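You operate a simulated robot arm through the tools that you are given. There is no shell and no other tool.

You are at the controls of a simulated robot arm. One attempt, no reset.

Task
Thread the yellow-tag coder's ribbon again and run one test stroke.
Fine: motor off while you thread and wind it tight; clip back on its rest; test with the red button; motor off again at the end.

Only the result counts: the job must be done as asked and must still hold three seconds after the hand-in. Knocking over, shifting, dropping, spilling or breaking anything else fails it.

Robot
A 7-joint arm with a two-finger parallel gripper, fixed in place. Base frame: the origin is on the floor under the middle of its stand, x ahead of it, y to its left, z up. Units: mm, rad, N and s.
With the tool pointing down near the work surface it reaches from about 400 to 900 mm from the base axis. Its first joint turns from -2.007 to 2.007 rad. Payload 3.91 kg.
The tool frame sits at the grasp point between the pads (the TCP): z along the fingers, y along the line on which they close. The tips reach 30 mm beyond it. The gripper opens to 110 mm. The fingers are 20 mm wide and 10 mm thick; the gripper's body (48 by 112 mm) begins 55 mm behind the TCP.
Orientation is that of the tool frame in the base frame, as [roll, pitch, yaw] about the fixed x, y, z axes, in that order (R = Rz(yaw) Ry(pitch) Rx(roll)). With the fingers straight down and closing along the base's y, the tool's x points along the base's -x, its y along +y and its z along -z.

Tools
- The arm moves only by the tool drive_tool. Its argument "increments" is a list that holds one entry, the list of rows, each a list of 7 numbers: the shift along the tool's x, y, z in mm, then the turn, a rotation vector about the tool's x, y, z in rad, then the finger opening in mm, from 0 to 110. In form: [[[x, y, z, wx, wy, wz, gripper], ...]]. A call has 1 to 20 rows; each row is the pose to reach, as a shift and turn from the pose commanded when the call began, along the tool's axes at that moment. A row lasts 0.2 s, in which the tool goes at most 50 mm and 0.15 rad; a call with a longer step from one row to the next is refused whole, and so is a gripper value outside its range. A pose out of reach is approached as far as the arm can. The call stops where the force on the tool passes 40 N (or 10 N more than at its start, if that is more) or the arm is blocked; 0.2 s more then pass. The fingers move at their own pace (about 153 mm/s each) and stop on an object; they squeeze with about 36 N. The grip force told is the motor's: it shows also when the fingers shut on nothing. Time passes only in rows, and 0.2 s behind the last, so rows that repeat a pose let the fingers close. The reply holds the time, the measured pose of the TCP, the force on the tool along the base axes, the opening and the grip force, in the units named above and with some noise, with the torque about the TCP (base axes, N m) and any sound that the robot's microphone picked up.
- Cameras (640 x 400 px; columns grow to the right, rows downward): "scene" is fixed at [50.4, 498.8, 1607.4]; the picture's right is [-0.39, -0.92, 0.00], its down [-0.59, 0.25, -0.77] and it looks along [0.71, -0.30, -0.64] (base axes); focal length 214 px, centre (320, 200). "wrist" rides on the gripper at [72, 17, -103] in the tool frame; the picture's right is [-0.23, 0.97, 0.00], its down [-0.76, -0.18, -0.62] and it looks along [-0.61, -0.14, 0.78] (tool axes); focal length 222 px, centre (320, 200).
- get_image(camera): a new picture of that camera. No time passes.
- slide_trunk(by): slides the trunk up (or, below 0, down) by that many mm; the arm rides with it, the base frame stays. It gives what a move gives, with no picture.
- pixel_to_xyz(camera, pixels): for up to 12 pixels [column, row] of the newest picture of that camera ("zoom" is the newest enlarged one), the place [x, y, z] in the base frame of the surface seen there, good to about 2 mm. No time passes.
- close_up(camera, box): a new picture of the part [left, top, right, bottom] of that camera's present view, enlarged. No time passes.
- finish_job(): hands the job in; it is judged then, once.

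Open the gripper and draw the arm clear of the work before you hand the job in, unless the task says otherwise.

The tools are called after "Emit:" as name(argument=value, ...) on one line, values as JSON. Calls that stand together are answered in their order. drive_tool: Moves the arm, as the interface text tells. Its arguments: {"type":"object","properties":{"increments":{"type":"array"}},"required":["increments"]} The other tools are called the same way: slide_trunk (by) moves the trunk up or down; get_image (camera) takes a picture; pixel_to_xyz (camera, pixels) gives the place of the surface under pixels of a picture; close_up (camera, box) takes an enlarged picture of a part of a camera's view; finish_job () hands the job in.

At the start:

```text
time_s: 0.0
eef_pos: [552.4, 74.0, 1423.9]
tool_rot: [3.141, 0.001, -3.14]
wrist_force: [-0.3, 0.2, -0.3]
moment: [0.01, 0.04, 0.01]
width: 110.1
grip_force: 0.1
trunk travel left (down, up): [-875.0, 115.0]
```

scene: 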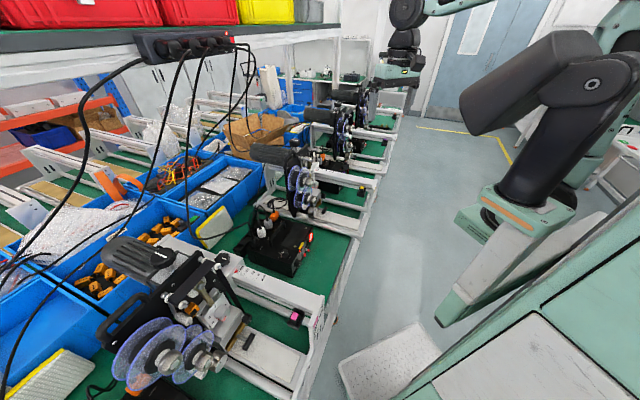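
wrist: 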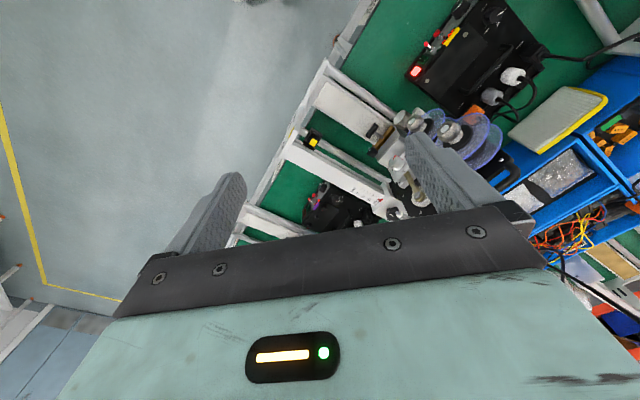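

I start by looking at both cameras: the scene shows several coders, with one having a magenta mark around (296,318) and the wrist view showing a yellow mark around (313,142). I take close-ups to find the yellow tag.

Emit:
close_up(camera="scene", box=[80, 220, 340, 400])

Emit:
close_up(camera="scene", box=[220, 120, 400, 240])

Emit:
close_up(camera="wrist", box=[240, 0, 640, 240])

```text
2.22 times, centred on (210, 310) of scene
```

zoom: 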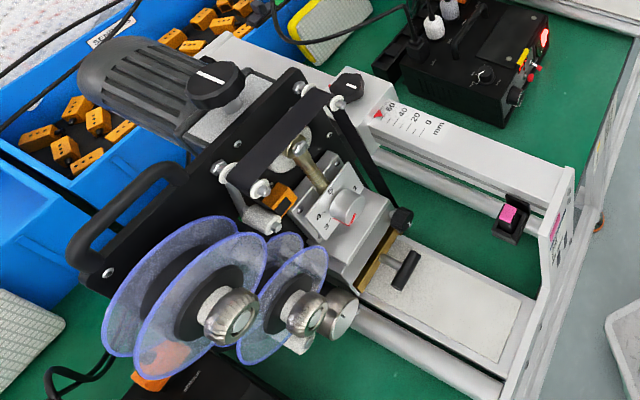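

```text
3.33 times, centred on (310, 180) of scene
```

zoom: 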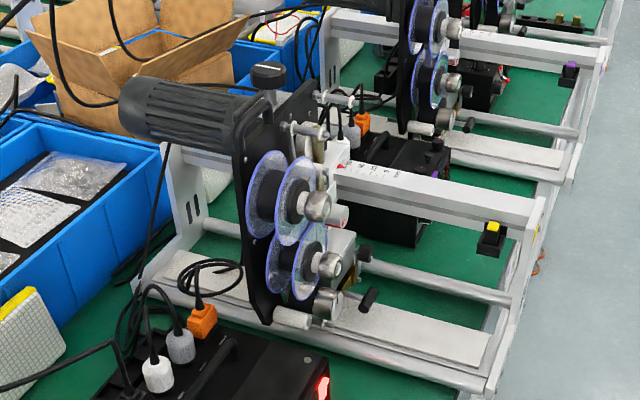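

```text
1.60 times, centred on (440, 120) of wrist
```

zoom: 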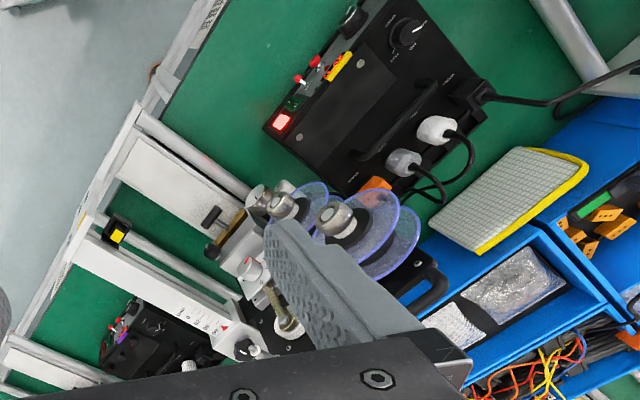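

The yellow tag is on the second coder (scene around (358,186)), and the black box with a yellow label sits in front of it (scene around (280,245)). I enlarge both to see the ribbon parts, clip, and the switches.

Emit:
close_up(camera="scene", box=[280, 150, 344, 220])

Emit:
close_up(camera="scene", box=[236, 200, 332, 280])

Emit:
close_up(camera="wrist", box=[380, 0, 560, 120])

Emit:
close_up(camera="wrist", box=[280, 80, 460, 240])

```text
5.71 times, centred on (312, 185) of scene
```

zoom: 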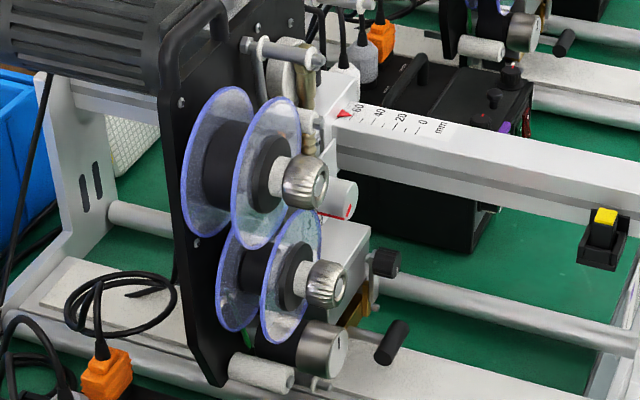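

```text
5.00 times, centred on (284, 240) of scene
```

zoom: 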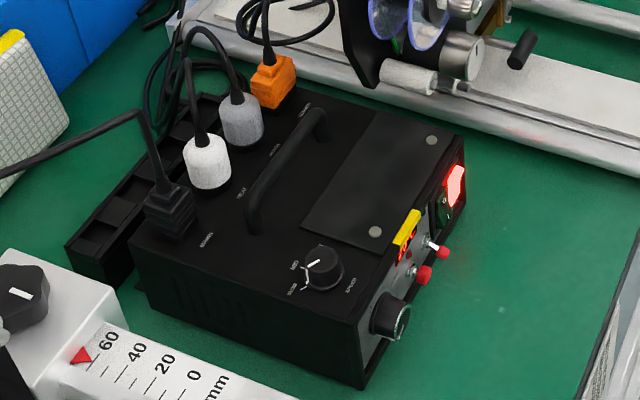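

```text
3.33 times, centred on (470, 60) of wrist
```

zoom: 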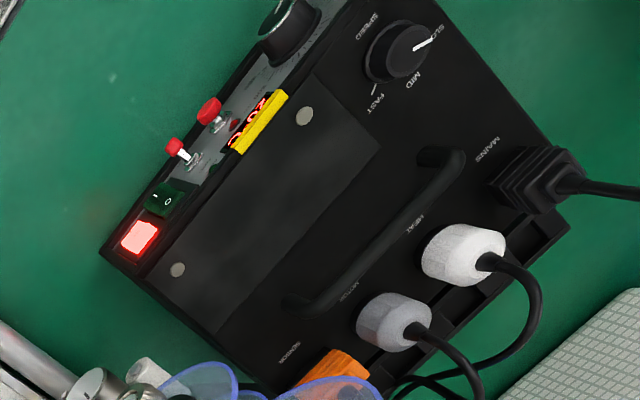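

```text
2.50 times, centred on (370, 160) of wrist
```

zoom: 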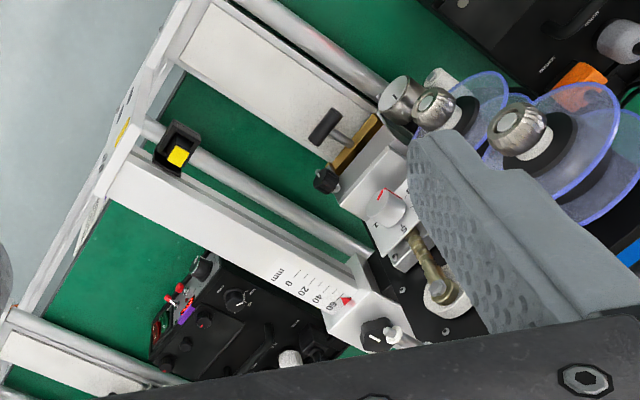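

The box's front panel carries a lit red rocker, a green I/O rocker, two red-capped controls and a knob, and a yellow block sits in a black holder at the rail end. I measure key points to place everything in the base frame.

Emit:
close_up(camera="scene", box=[280, 150, 376, 210])

Emit:
pixel_to_xyz(camera="scene", pixels=[[313, 183], [316, 200], [318, 209], [303, 180], [347, 188], [351, 193], [328, 213], [348, 211], [330, 230], [290, 170], [271, 150], [302, 155]])

Emit:
pixel_to_xyz(camera="wrist", pixels=[[422, 71], [429, 59], [433, 44], [442, 33], [457, 8], [490, 14], [415, 73], [480, 60], [313, 142], [370, 130], [450, 135], [409, 118]])

```text
6.67 times, centred on (328, 180) of scene
```

zoom: 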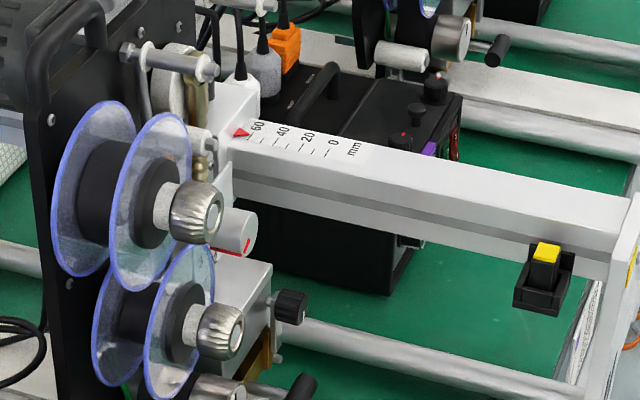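

```text
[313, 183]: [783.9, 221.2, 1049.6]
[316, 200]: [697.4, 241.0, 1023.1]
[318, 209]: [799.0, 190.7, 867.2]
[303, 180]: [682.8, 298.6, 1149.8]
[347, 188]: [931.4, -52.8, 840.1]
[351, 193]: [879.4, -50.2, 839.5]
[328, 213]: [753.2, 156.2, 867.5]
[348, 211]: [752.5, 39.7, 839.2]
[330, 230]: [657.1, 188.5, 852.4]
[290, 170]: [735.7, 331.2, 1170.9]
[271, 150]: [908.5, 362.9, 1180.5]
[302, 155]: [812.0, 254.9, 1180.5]
```

```text
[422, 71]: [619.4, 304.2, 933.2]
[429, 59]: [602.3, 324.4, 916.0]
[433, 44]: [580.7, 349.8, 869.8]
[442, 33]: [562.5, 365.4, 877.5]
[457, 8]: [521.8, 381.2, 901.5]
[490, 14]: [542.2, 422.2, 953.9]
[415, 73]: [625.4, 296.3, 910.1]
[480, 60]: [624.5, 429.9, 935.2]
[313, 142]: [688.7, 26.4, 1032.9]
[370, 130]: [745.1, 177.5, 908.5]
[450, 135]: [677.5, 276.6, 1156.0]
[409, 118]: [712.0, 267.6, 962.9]
```

Bench surface is at z≈840; the yellow coder's spools face −y at about (690, 250, 1020–1150), its yellow block on a holder at (689, 26, 1033), its box at (600, 300–430, 930). I turn the tool to face +y from the aisle side, staying high, to look at the coder head-on.

Emit:
drive_tool(increments=[[[-4.5, -10.3, 14.9, -0.0806, 0.0806, 0.0806, 110], [-9.1, -20.5, 29.9, -0.1612, 0.1612, 0.1612, 110], [-13.6, -30.8, 44.8, -0.2418, 0.2418, 0.2418, 110], [-18.1, -41.1, 59.7, -0.3224, 0.3224, 0.3224, 110], [-22.7, -51.3, 74.7, -0.403, 0.403, 0.403, 110], [-27.2, -61.6, 89.6, -0.4837, 0.4837, 0.4837, 110], [-31.7, -71.9, 104.5, -0.5643, 0.5643, 0.5643, 110], [-36.3, -82.1, 119.5, -0.6449, 0.6449, 0.6449, 110], [-40.8, -92.4, 134.4, -0.7255, 0.7255, 0.7255, 110], [-45.3, -102.7, 149.3, -0.8061, 0.8061, 0.8061, 110], [-49.9, -112.9, 164.3, -0.8867, 0.8867, 0.8867, 110], [-54.4, -123.2, 179.2, -0.9673, 0.9673, 0.9673, 110], [-58.9, -133.5, 194.1, -1.0479, 1.0479, 1.0479, 110], [-63.5, -143.7, 209.1, -1.1285, 1.1285, 1.1285, 110], [-68, -154, 224, -1.2092, 1.2092, 1.2092, 110]]])

```text
time_s: 3.2
eef_pos: [620.1, -80.7, 1199.1]
tool_rot: [-0.311, -1.568, -1.26]
wrist_force: [0.2, 0.4, 0.4]
moment: [0.0, 0.0, 0.0]
width: 109.8
grip_force: 0.0
trunk travel left (down, up): [-875.0, 115.0]
```

The arm reached the pose (620, −81, 1199) facing +y. Now I take the wrist and scene views.

Emit:
get_image(camera="wrist")

Emit:
get_image(camera="scene")

```text
taken
```

wrist: 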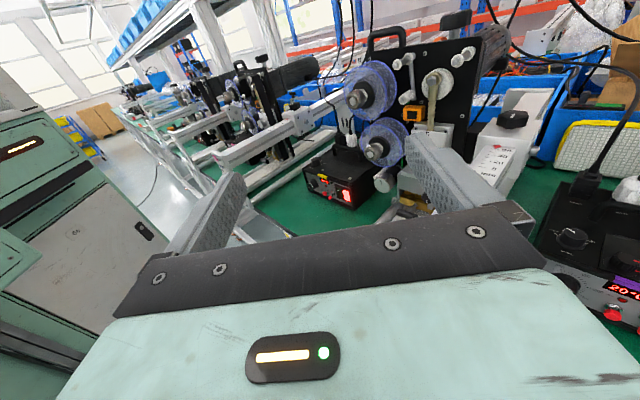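

```text
taken
```

scene: 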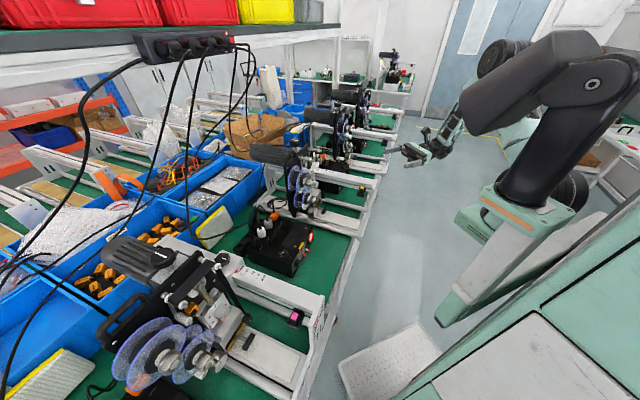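

The yellow coder is in the centre of the wrist view: spools near (370,90) and (380,145), its box near (345,185). I enlarge it.

Emit:
close_up(camera="wrist", box=[320, 30, 480, 130])

Emit:
close_up(camera="wrist", box=[290, 110, 450, 210])

Emit:
close_up(camera="wrist", box=[440, 70, 600, 170])

```text
4.00 times, centred on (400, 80) of wrist
```

zoom: 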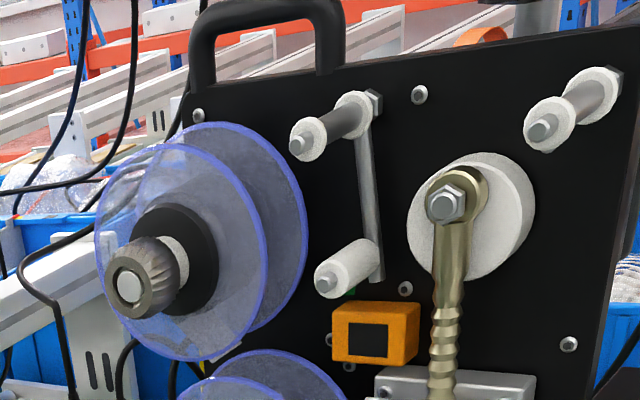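

```text
4.00 times, centred on (370, 160) of wrist
```

zoom: 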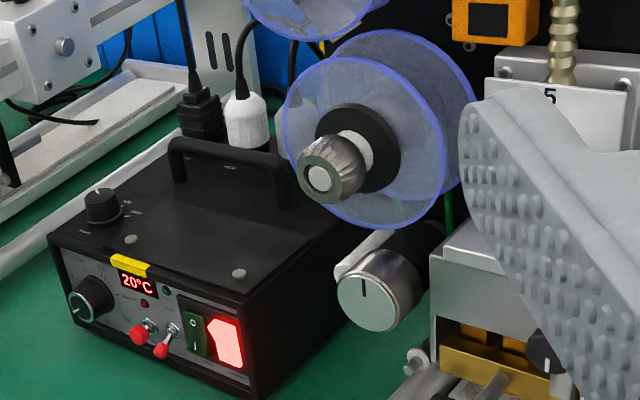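

```text
4.00 times, centred on (520, 120) of wrist
```

zoom: 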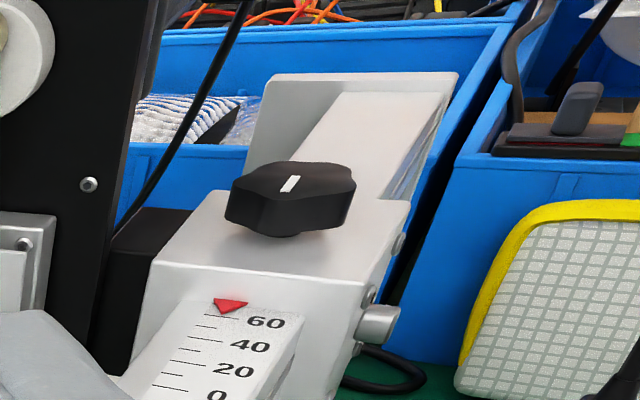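

I can see a 20 °C display, a red push-button and a red-capped toggle, green rocker and lit red rocker on the panel. No ribbon is clearly visible yet, so I look in more detail at the panel, at the print head and at the yellow block.

Emit:
close_up(camera="wrist", box=[300, 165, 364, 205])

Emit:
close_up(camera="wrist", box=[380, 80, 460, 150])

Emit:
close_up(camera="wrist", box=[370, 140, 450, 220])

Emit:
close_up(camera="scene", box=[340, 176, 380, 206])

Emit:
pixel_to_xyz(camera="wrist", pixels=[[352, 99], [373, 150], [385, 182], [427, 81], [396, 66], [406, 98], [414, 113], [454, 65], [326, 193], [331, 195], [340, 193], [347, 195]])

```text
10.00 times, centred on (332, 185) of wrist
```

zoom: 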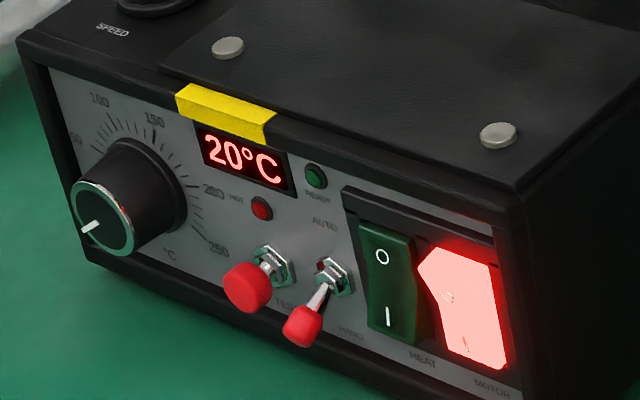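

```text
5.71 times, centred on (420, 115) of wrist
```

zoom: 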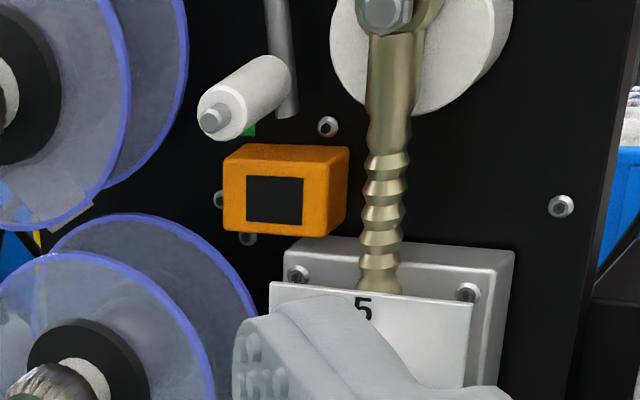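

```text
5.00 times, centred on (410, 180) of wrist
```

zoom: 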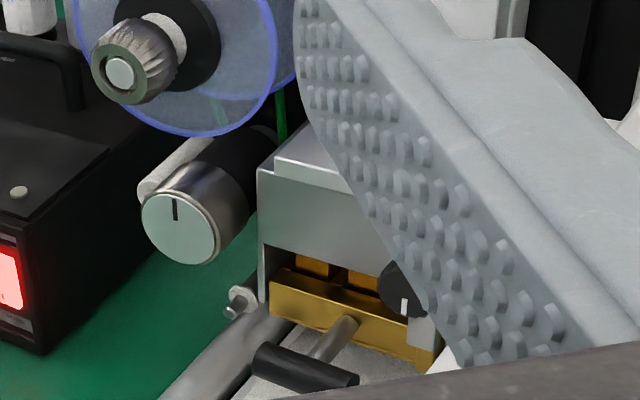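

```text
13.33 times, centred on (360, 191) of scene
```

zoom: 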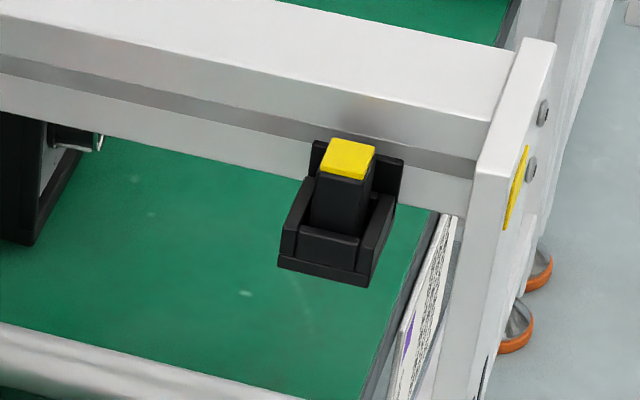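

```text
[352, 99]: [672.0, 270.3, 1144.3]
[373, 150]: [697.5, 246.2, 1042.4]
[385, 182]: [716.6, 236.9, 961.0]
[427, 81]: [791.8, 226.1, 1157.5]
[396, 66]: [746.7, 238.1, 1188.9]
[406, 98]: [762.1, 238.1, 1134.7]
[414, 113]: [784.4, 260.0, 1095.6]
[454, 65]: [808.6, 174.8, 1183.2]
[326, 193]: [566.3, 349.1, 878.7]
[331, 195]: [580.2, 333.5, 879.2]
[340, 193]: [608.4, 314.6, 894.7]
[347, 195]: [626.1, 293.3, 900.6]
```

The panel reads TEST (red push-button), AUTO/HAND toggle (down, HAND), HEAT rocker (unlit) and MOTOR rocker (lit – the motor is on). I measure the coder's orientation from rail and plate points.

Emit:
pixel_to_xyz(camera="scene", pixels=[[319, 169], [340, 174], [360, 180], [368, 182], [365, 187], [355, 188], [372, 186], [300, 190], [322, 188], [343, 204], [312, 195], [296, 163]])

Emit:
close_up(camera="scene", box=[284, 160, 332, 220])

```text
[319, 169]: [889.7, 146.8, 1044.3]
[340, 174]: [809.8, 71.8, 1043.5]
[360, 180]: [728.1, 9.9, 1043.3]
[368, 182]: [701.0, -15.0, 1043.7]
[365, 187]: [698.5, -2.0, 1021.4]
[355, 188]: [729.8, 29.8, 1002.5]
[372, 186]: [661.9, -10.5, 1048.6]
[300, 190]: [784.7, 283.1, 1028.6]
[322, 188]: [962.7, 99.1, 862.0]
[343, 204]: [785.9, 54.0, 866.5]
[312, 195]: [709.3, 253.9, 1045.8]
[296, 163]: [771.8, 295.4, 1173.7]
```

```text
6.67 times, centred on (308, 190) of scene
```

zoom: 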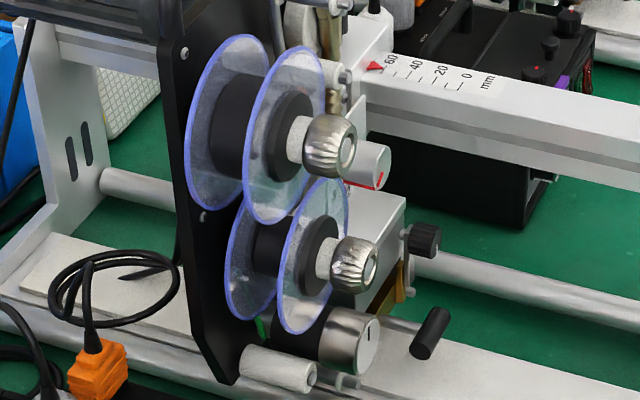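

The rail runs along about (−0.76, −0.65) in x,y, so the coder faces back toward me diagonally. I swing the tool to face along (0.76, 0.65) and move in front of the spools at z≈1200 for a closer look.

Emit:
drive_tool(increments=[[[0, -8, 30, -0.108, 0, 0, 110], [0, -15, 61, -0.216, 0, 0, 110], [0, -23, 92, -0.324, 0, 0, 110], [0, -30, 123, -0.432, 0, 0, 110], [0, -38, 154, -0.54, 0, 0, 110], [0, -45, 185, -0.648, 0, 0, 110], [0, -53, 215, -0.756, 0, 0, 110], [0, -60, 246, -0.864, 0, 0, 110]]])

Emit:
get_image(camera="wrist")

```text
time_s: 5.0
eef_pos: [574.3, 180.8, 1190.1]
tool_rot: [-1.562, -1.57, -0.874]
wrist_force: [-0.2, -0.8, 0.4]
moment: [-0.04, 0.03, -0.02]
width: 109.9
grip_force: 0.1
out of reach, approached as far as the arm can: row 5, 6, 7, 8
trunk travel left (down, up): [-875.0, 115.0]
```

```text
taken
```

wrist: 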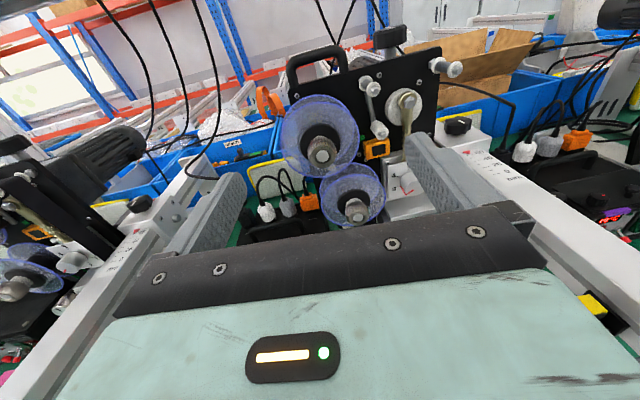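

The pose was slightly limited but the view is good: spools at (322,145) and (355,205). I enlarge the spool, roller and head areas.

Emit:
close_up(camera="wrist", box=[260, 80, 420, 180])

Emit:
close_up(camera="wrist", box=[300, 140, 460, 240])

Emit:
close_up(camera="wrist", box=[360, 100, 424, 140])

Emit:
close_up(camera="wrist", box=[540, 260, 640, 330])

```text
4.00 times, centred on (340, 130) of wrist
```

zoom: 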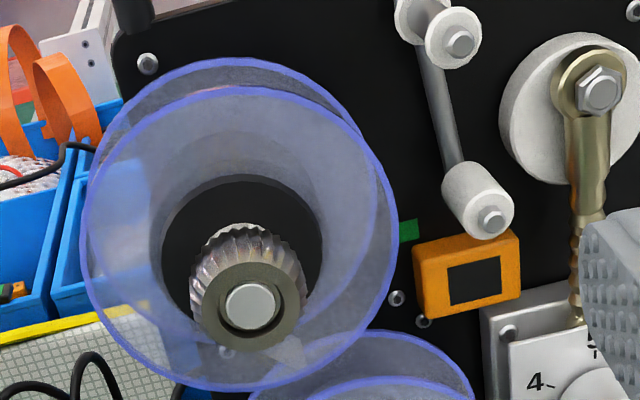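

```text
4.00 times, centred on (380, 190) of wrist
```

zoom: 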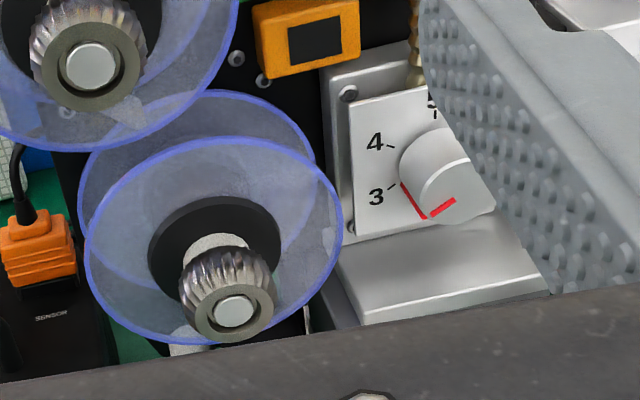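

```text
10.00 times, centred on (392, 120) of wrist
```

zoom: 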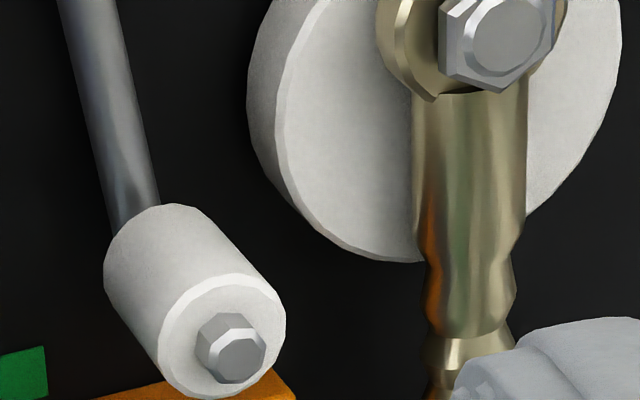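

```text
5.71 times, centred on (590, 295) of wrist
```

zoom: 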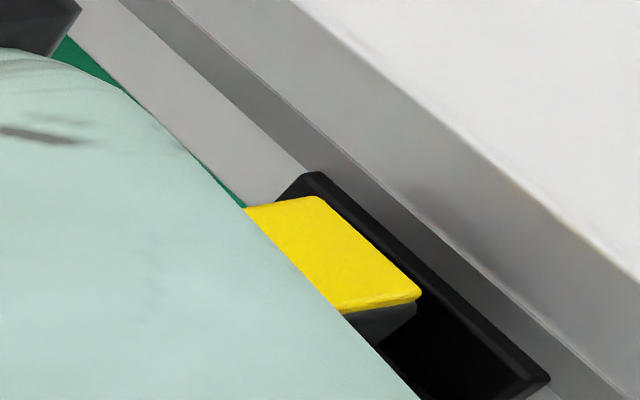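

There is a small green mark on the plate near the dancer roller, and a greyish pointed scrap at about (331,165) under the upper hub that may be the ribbon's loose tail. I zoom on those.

Emit:
close_up(camera="wrist", box=[310, 140, 360, 180])

Emit:
close_up(camera="wrist", box=[275, 90, 365, 180])

Emit:
close_up(camera="wrist", box=[310, 160, 400, 235])

Emit:
close_up(camera="wrist", box=[340, 60, 470, 150])

```text
10.00 times, centred on (335, 160) of wrist
```

zoom: 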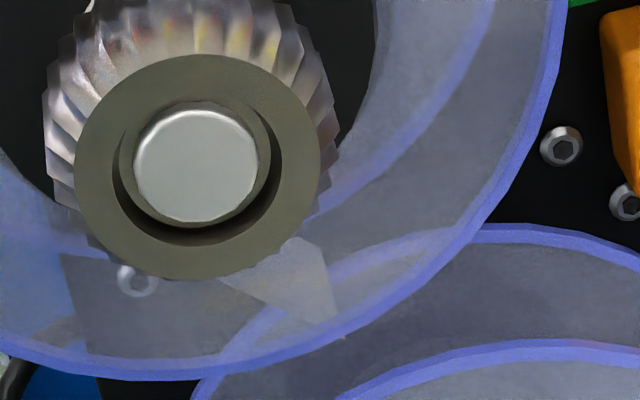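

```text
4.44 times, centred on (320, 135) of wrist
```

zoom: 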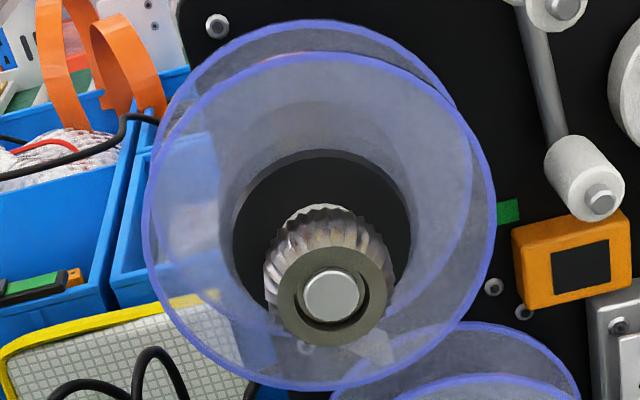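

```text
5.33 times, centred on (355, 198) of wrist
```

zoom: 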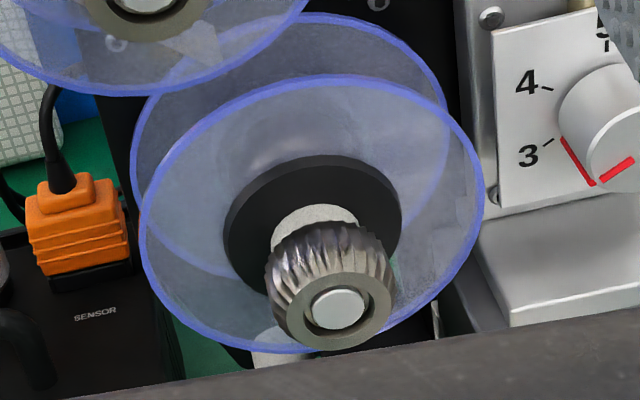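

```text
4.44 times, centred on (405, 105) of wrist
```

zoom: 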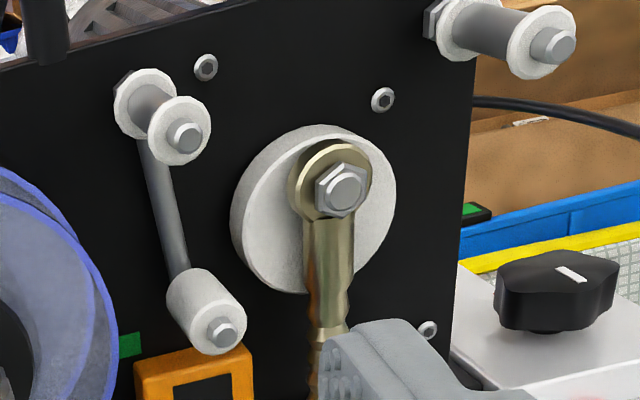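

The end plates of the coders seem to carry a printed label (scene around (368,198) and (318,325)); this could be a threading diagram. I zoom on these and on the other coders to compare.

Emit:
close_up(camera="scene", box=[300, 290, 340, 345])

Emit:
close_up(camera="scene", box=[356, 176, 396, 210])

Emit:
close_up(camera="scene", box=[150, 240, 250, 390])

Emit:
close_up(camera="scene", box=[310, 85, 410, 160])

```text
7.27 times, centred on (320, 318) of scene
```

zoom: 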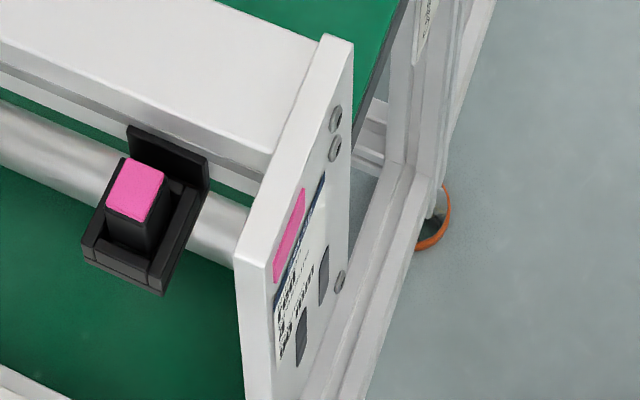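

```text
11.76 times, centred on (376, 193) of scene
```

zoom: 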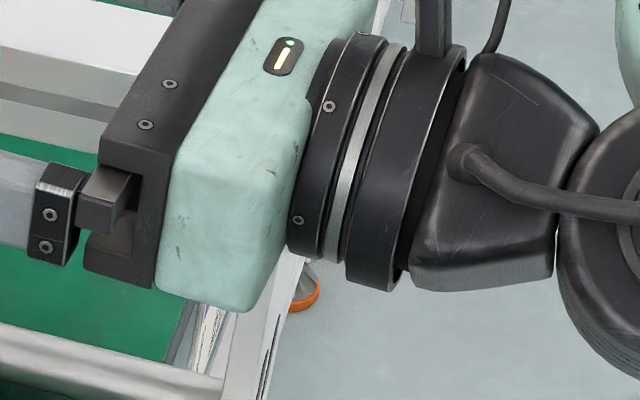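

```text
2.67 times, centred on (200, 315) of scene
```

zoom: 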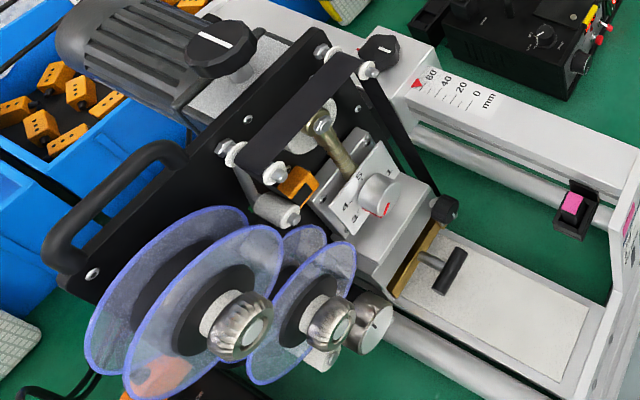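

```text
5.33 times, centred on (360, 122) of scene
```

zoom: 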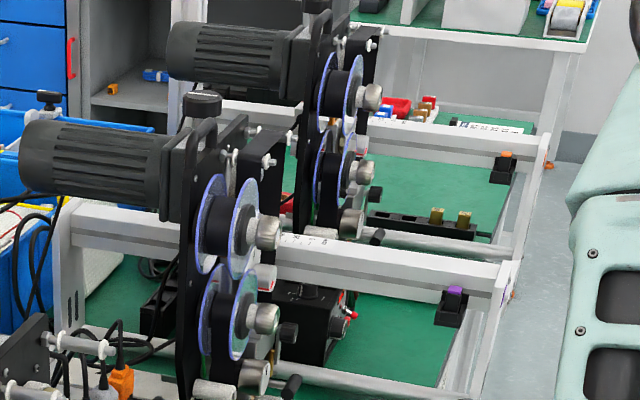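

The magenta coder is threaded and shows the path: black ribbon from the upper spool via the dancer roller, over the two top rollers, down the right side to the head's lower right, and under the head to the lower spool. The end plate carries a text label, so I back off to read the yellow coder's own label and inspect its clip.

Emit:
drive_tool(increments=[[[-7, 18, -19, 0, 0, 0, 110], [-14, 36, -38, 0, 0, 0, 110], [-21, 53, -57, 0, 0, 0, 110], [-28, 71, -76, 0, 0, 0, 110], [-35, 89, -95, 0, 0, 0, 110], [-42, 107, -114, 0, 0, 0, 110], [-49, 125, -133, 0, 0, 0, 110], [-56, 142, -152, 0, 0, 0, 110], [-63, 160, -171, 0, 0, 0, 110], [-70, 178, -190, 0, 0, 0, 110]]])

Emit:
get_image(camera="wrist")

```text
time_s: 7.2
eef_pos: [557.9, -82.7, 1107.1]
tool_rot: [-0.548, -1.569, -1.882]
wrist_force: [-0.9, -0.6, -1.2]
moment: [-0.03, 0.02, -0.02]
width: 110.1
grip_force: 0.1
out of reach, approached as far as the arm can: row 1, 2, 3, 4, 5, 6, 7, 8, 9, 10
trunk travel left (down, up): [-875.0, 115.0]
```

```text
taken
```

wrist: 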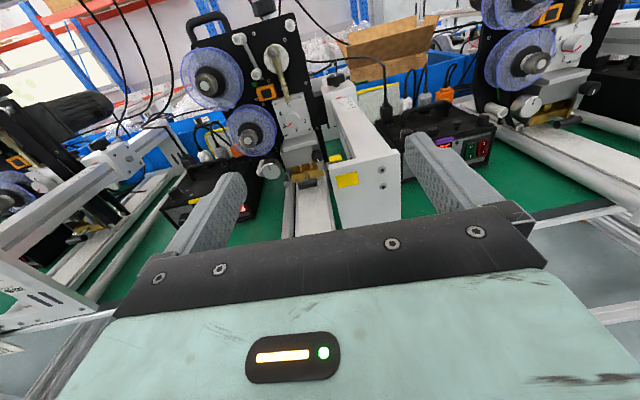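

The yellow coder with its yellow end-plate tag at (347,180) is centred now. I enlarge the tag, the clip next to it, and the head.

Emit:
close_up(camera="wrist", box=[310, 140, 410, 220])

Emit:
close_up(camera="wrist", box=[170, 20, 330, 140])

Emit:
close_up(camera="wrist", box=[220, 90, 330, 190])

Emit:
close_up(camera="wrist", box=[470, 0, 630, 130])

```text
5.00 times, centred on (360, 180) of wrist
```

zoom: 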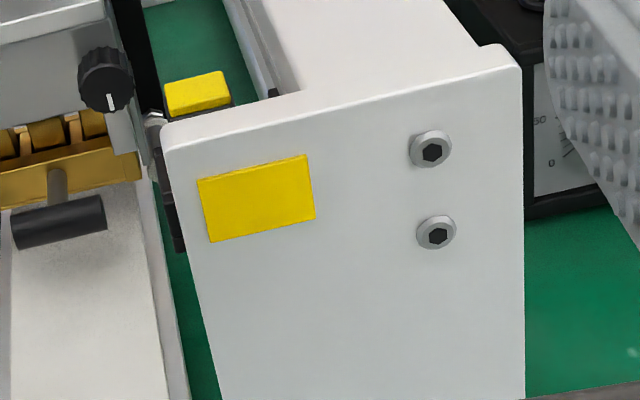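

```text
3.33 times, centred on (250, 80) of wrist
```

zoom: 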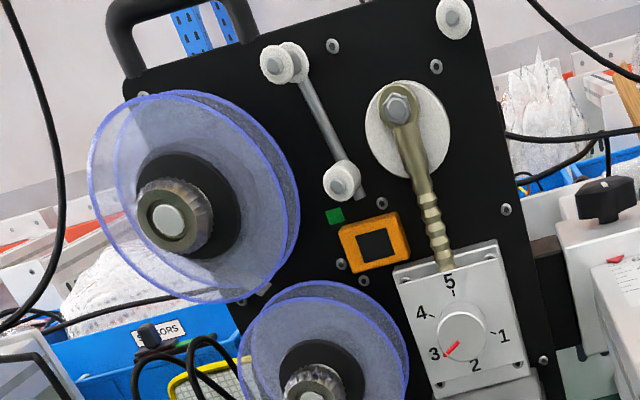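

```text
4.00 times, centred on (275, 140) of wrist
```

zoom: 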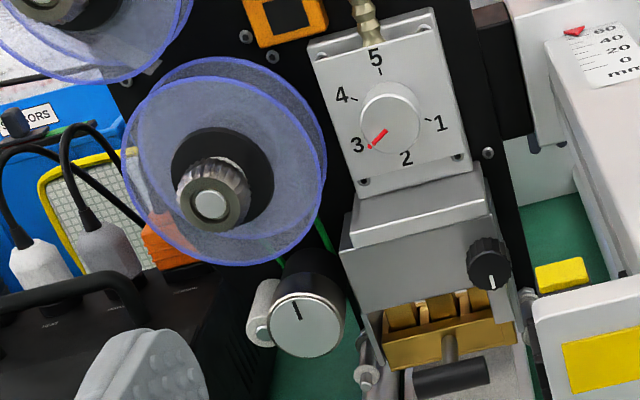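

```text
3.08 times, centred on (550, 65) of wrist
```

zoom: 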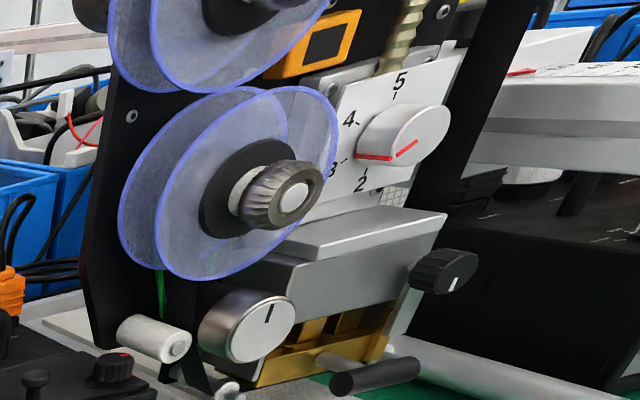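

The yellow coder's head has no ribbon over its top rollers, unlike the purple one. I zoom on the gap below the upper spool where a small grey tab shows (about (253,107)) and on the dancer area.

Emit:
close_up(camera="wrist", box=[225, 80, 290, 130])

Emit:
close_up(camera="wrist", box=[175, 40, 265, 120])

Emit:
close_up(camera="wrist", box=[225, 95, 300, 160])

Emit:
close_up(camera="wrist", box=[260, 140, 340, 210])

Emit:
close_up(camera="wrist", box=[170, 150, 260, 230])

```text
8.00 times, centred on (258, 105) of wrist
```

zoom: 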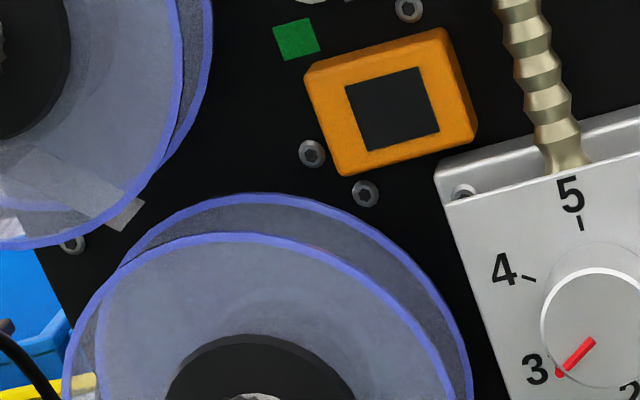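

```text
5.00 times, centred on (220, 80) of wrist
```

zoom: 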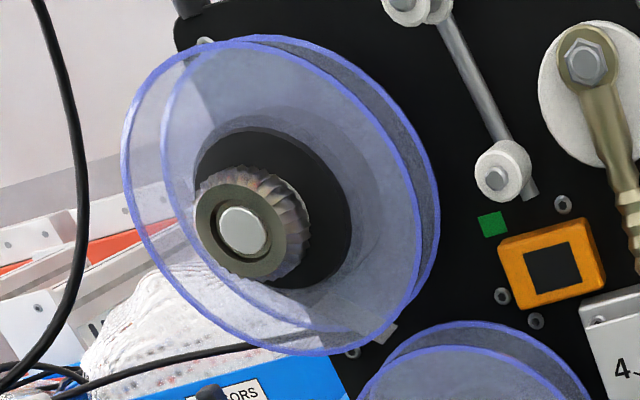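

```text
6.15 times, centred on (262, 128) of wrist
```

zoom: 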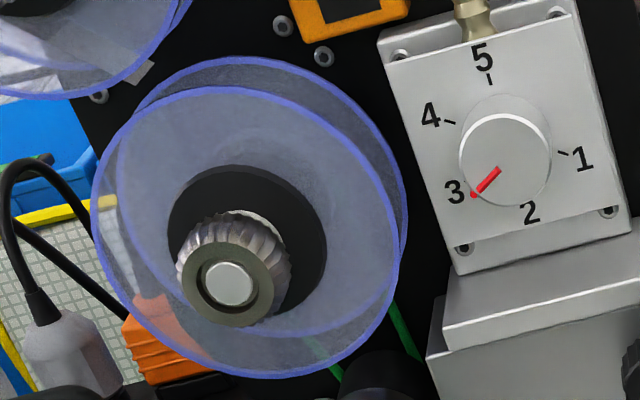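

```text
5.71 times, centred on (300, 175) of wrist
```

zoom: 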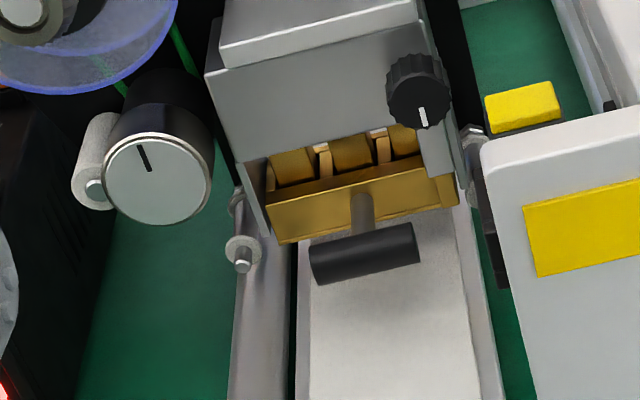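

```text
5.00 times, centred on (215, 190) of wrist
```

zoom: 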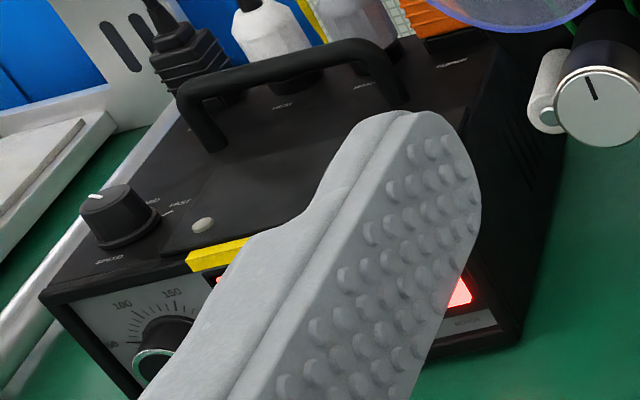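

A light-grey leader tab sticks out of the upper spool at about px (234,106): that is the ribbon's loose end, resting between the discs. I measure it, the clip, rollers and knobs.

Emit:
pixel_to_xyz(camera="wrist", pixels=[[233.6, 106.5], [255, 84.8], [204, 86.4], [247.4, 141.5], [271.5, 171.8], [260.2, 173.2], [308, 184.6], [335.5, 158.9], [277, 74], [239.5, 38], [290, 25.3], [265, 92]])

Emit:
pixel_to_xyz(camera="wrist", pixels=[[273.4, 51.5], [292, 100], [300, 160], [347, 180], [260, 95], [285, 95], [258, 113], [227, 112], [322, 160], [240, 110], [262, 60], [330, 190]])

```text
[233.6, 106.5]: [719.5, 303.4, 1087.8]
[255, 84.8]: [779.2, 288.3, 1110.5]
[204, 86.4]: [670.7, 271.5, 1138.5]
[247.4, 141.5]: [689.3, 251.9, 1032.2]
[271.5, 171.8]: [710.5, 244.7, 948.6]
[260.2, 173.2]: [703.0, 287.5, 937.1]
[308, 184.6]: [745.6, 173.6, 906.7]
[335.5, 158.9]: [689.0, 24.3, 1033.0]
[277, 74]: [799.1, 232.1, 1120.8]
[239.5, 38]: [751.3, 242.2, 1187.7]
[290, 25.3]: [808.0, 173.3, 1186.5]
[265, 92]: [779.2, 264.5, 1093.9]
```

```text
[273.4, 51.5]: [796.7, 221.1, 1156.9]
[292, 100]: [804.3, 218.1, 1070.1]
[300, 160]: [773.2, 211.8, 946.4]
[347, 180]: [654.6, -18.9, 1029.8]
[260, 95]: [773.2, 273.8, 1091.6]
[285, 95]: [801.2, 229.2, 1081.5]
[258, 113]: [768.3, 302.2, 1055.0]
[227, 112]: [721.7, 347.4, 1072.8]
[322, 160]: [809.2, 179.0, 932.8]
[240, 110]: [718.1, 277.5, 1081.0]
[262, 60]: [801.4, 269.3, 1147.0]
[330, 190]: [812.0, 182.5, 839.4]
```

I zoom strongly on the clip, the tab, and the lower rollers from here, since the close-ups are re-rendered sharply.

Emit:
close_up(camera="wrist", box=[322, 146, 350, 174])

Emit:
close_up(camera="wrist", box=[215, 92, 247, 118])

Emit:
close_up(camera="wrist", box=[250, 125, 300, 190])

Emit:
close_up(camera="wrist", box=[290, 140, 340, 195])

Emit:
close_up(camera="wrist", box=[225, 15, 305, 75])

Emit:
close_up(camera="wrist", box=[450, 0, 610, 140])

```text
14.29 times, centred on (336, 160) of wrist
```

zoom: 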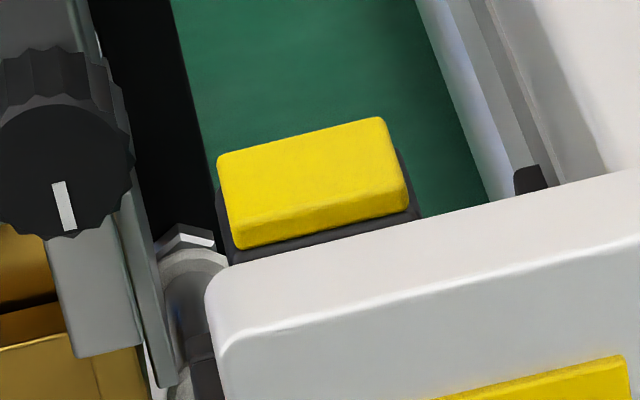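

```text
15.38 times, centred on (231, 105) of wrist
```

zoom: 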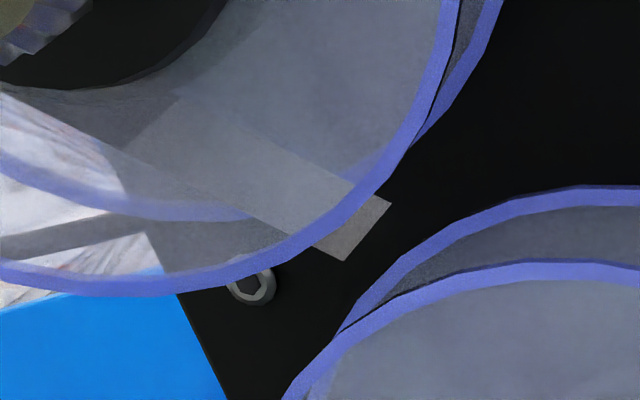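

```text
6.15 times, centred on (275, 158) of wrist
```

zoom: 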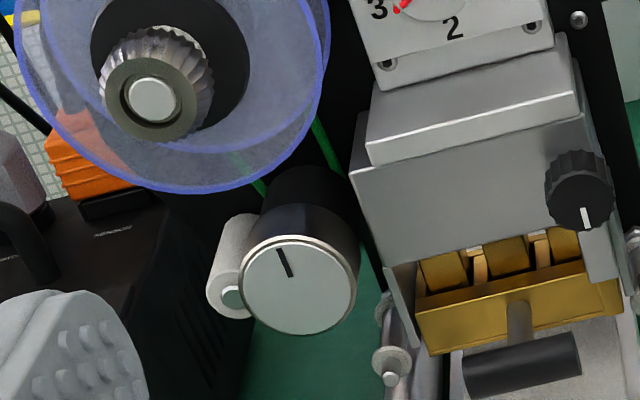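

```text
7.27 times, centred on (315, 168) of wrist
```

zoom: 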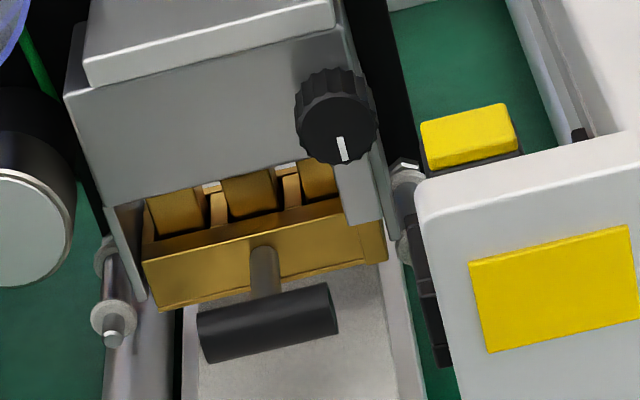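

```text
6.67 times, centred on (265, 45) of wrist
```

zoom: 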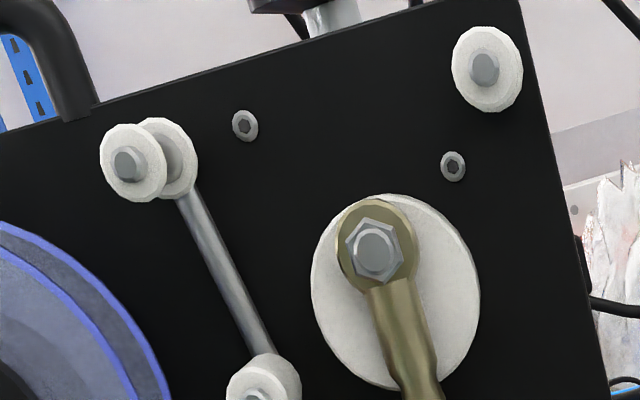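

```text
2.86 times, centred on (530, 70) of wrist
```

zoom: 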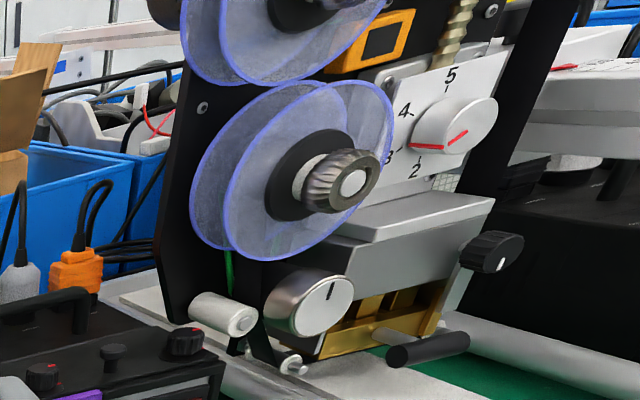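

I compare with the threaded magenta and purple coders to learn the exact path, zooming in from the scene camera.

Emit:
close_up(camera="scene", box=[175, 240, 250, 310])

Emit:
close_up(camera="scene", box=[185, 300, 255, 385])

Emit:
close_up(camera="scene", box=[335, 100, 375, 160])

Emit:
close_up(camera="wrist", box=[480, 50, 560, 135])

Emit:
close_up(camera="wrist", box=[0, 60, 130, 240])

```text
5.71 times, centred on (212, 275) of scene
```

zoom: 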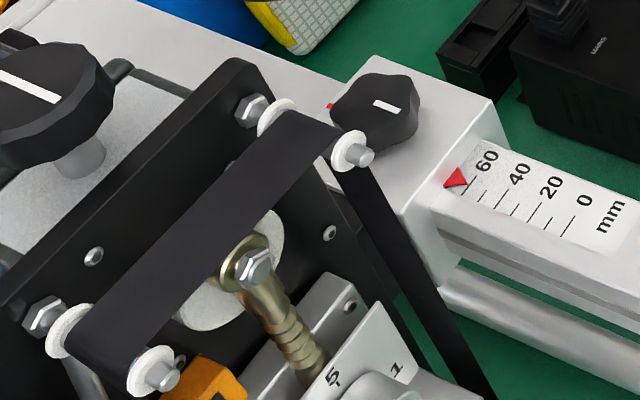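

```text
4.71 times, centred on (220, 342) of scene
```

zoom: 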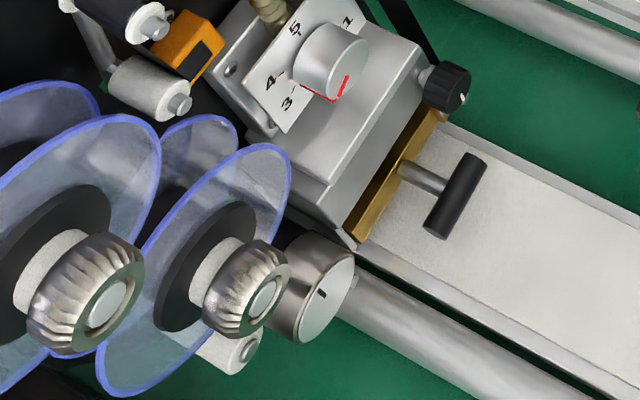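

```text
6.67 times, centred on (355, 130) of scene
```

zoom: 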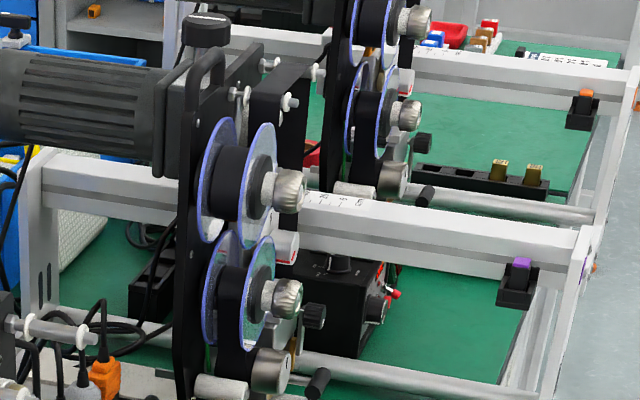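

```text
4.71 times, centred on (520, 92) of wrist
```

zoom: 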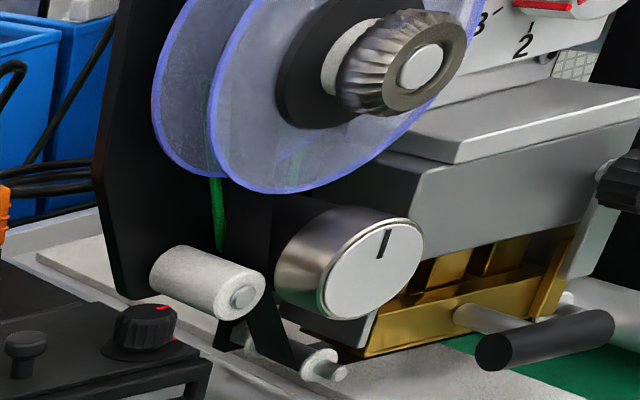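

```text
2.22 times, centred on (65, 150) of wrist
```

zoom: 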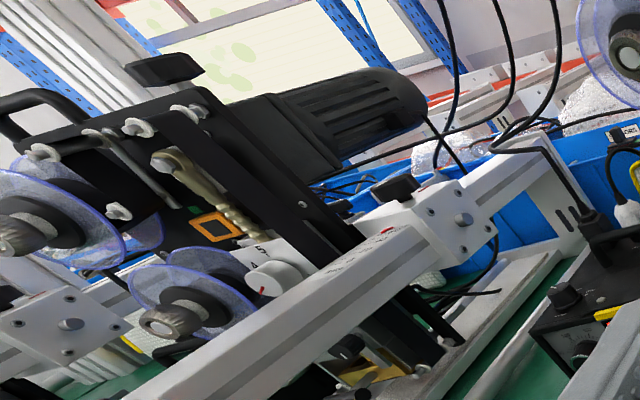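

I zoom more on the magenta coder's dancer area from the wrist view, and on its lower roller area.

Emit:
close_up(camera="wrist", box=[0, 80, 70, 150])

Emit:
close_up(camera="scene", box=[195, 290, 235, 340])

Emit:
close_up(camera="wrist", box=[30, 170, 110, 240])

```text
5.71 times, centred on (35, 115) of wrist
```

zoom: 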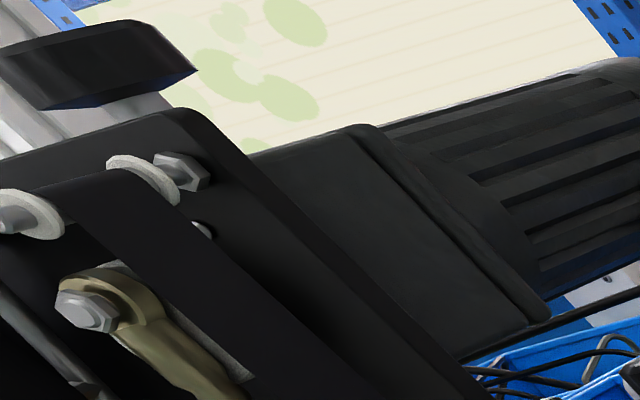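

```text
8.00 times, centred on (215, 315) of scene
```

zoom: 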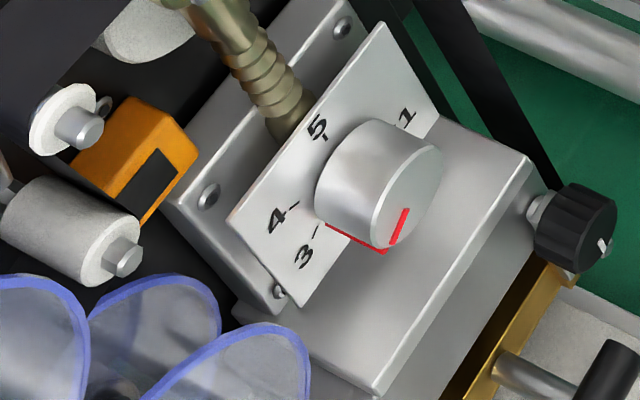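

```text
5.71 times, centred on (70, 205) of wrist
```

zoom: 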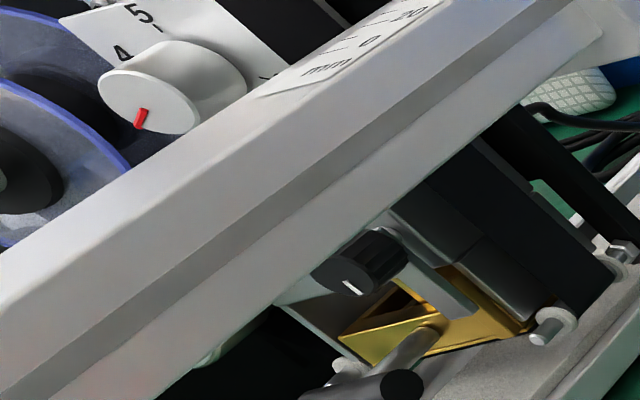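

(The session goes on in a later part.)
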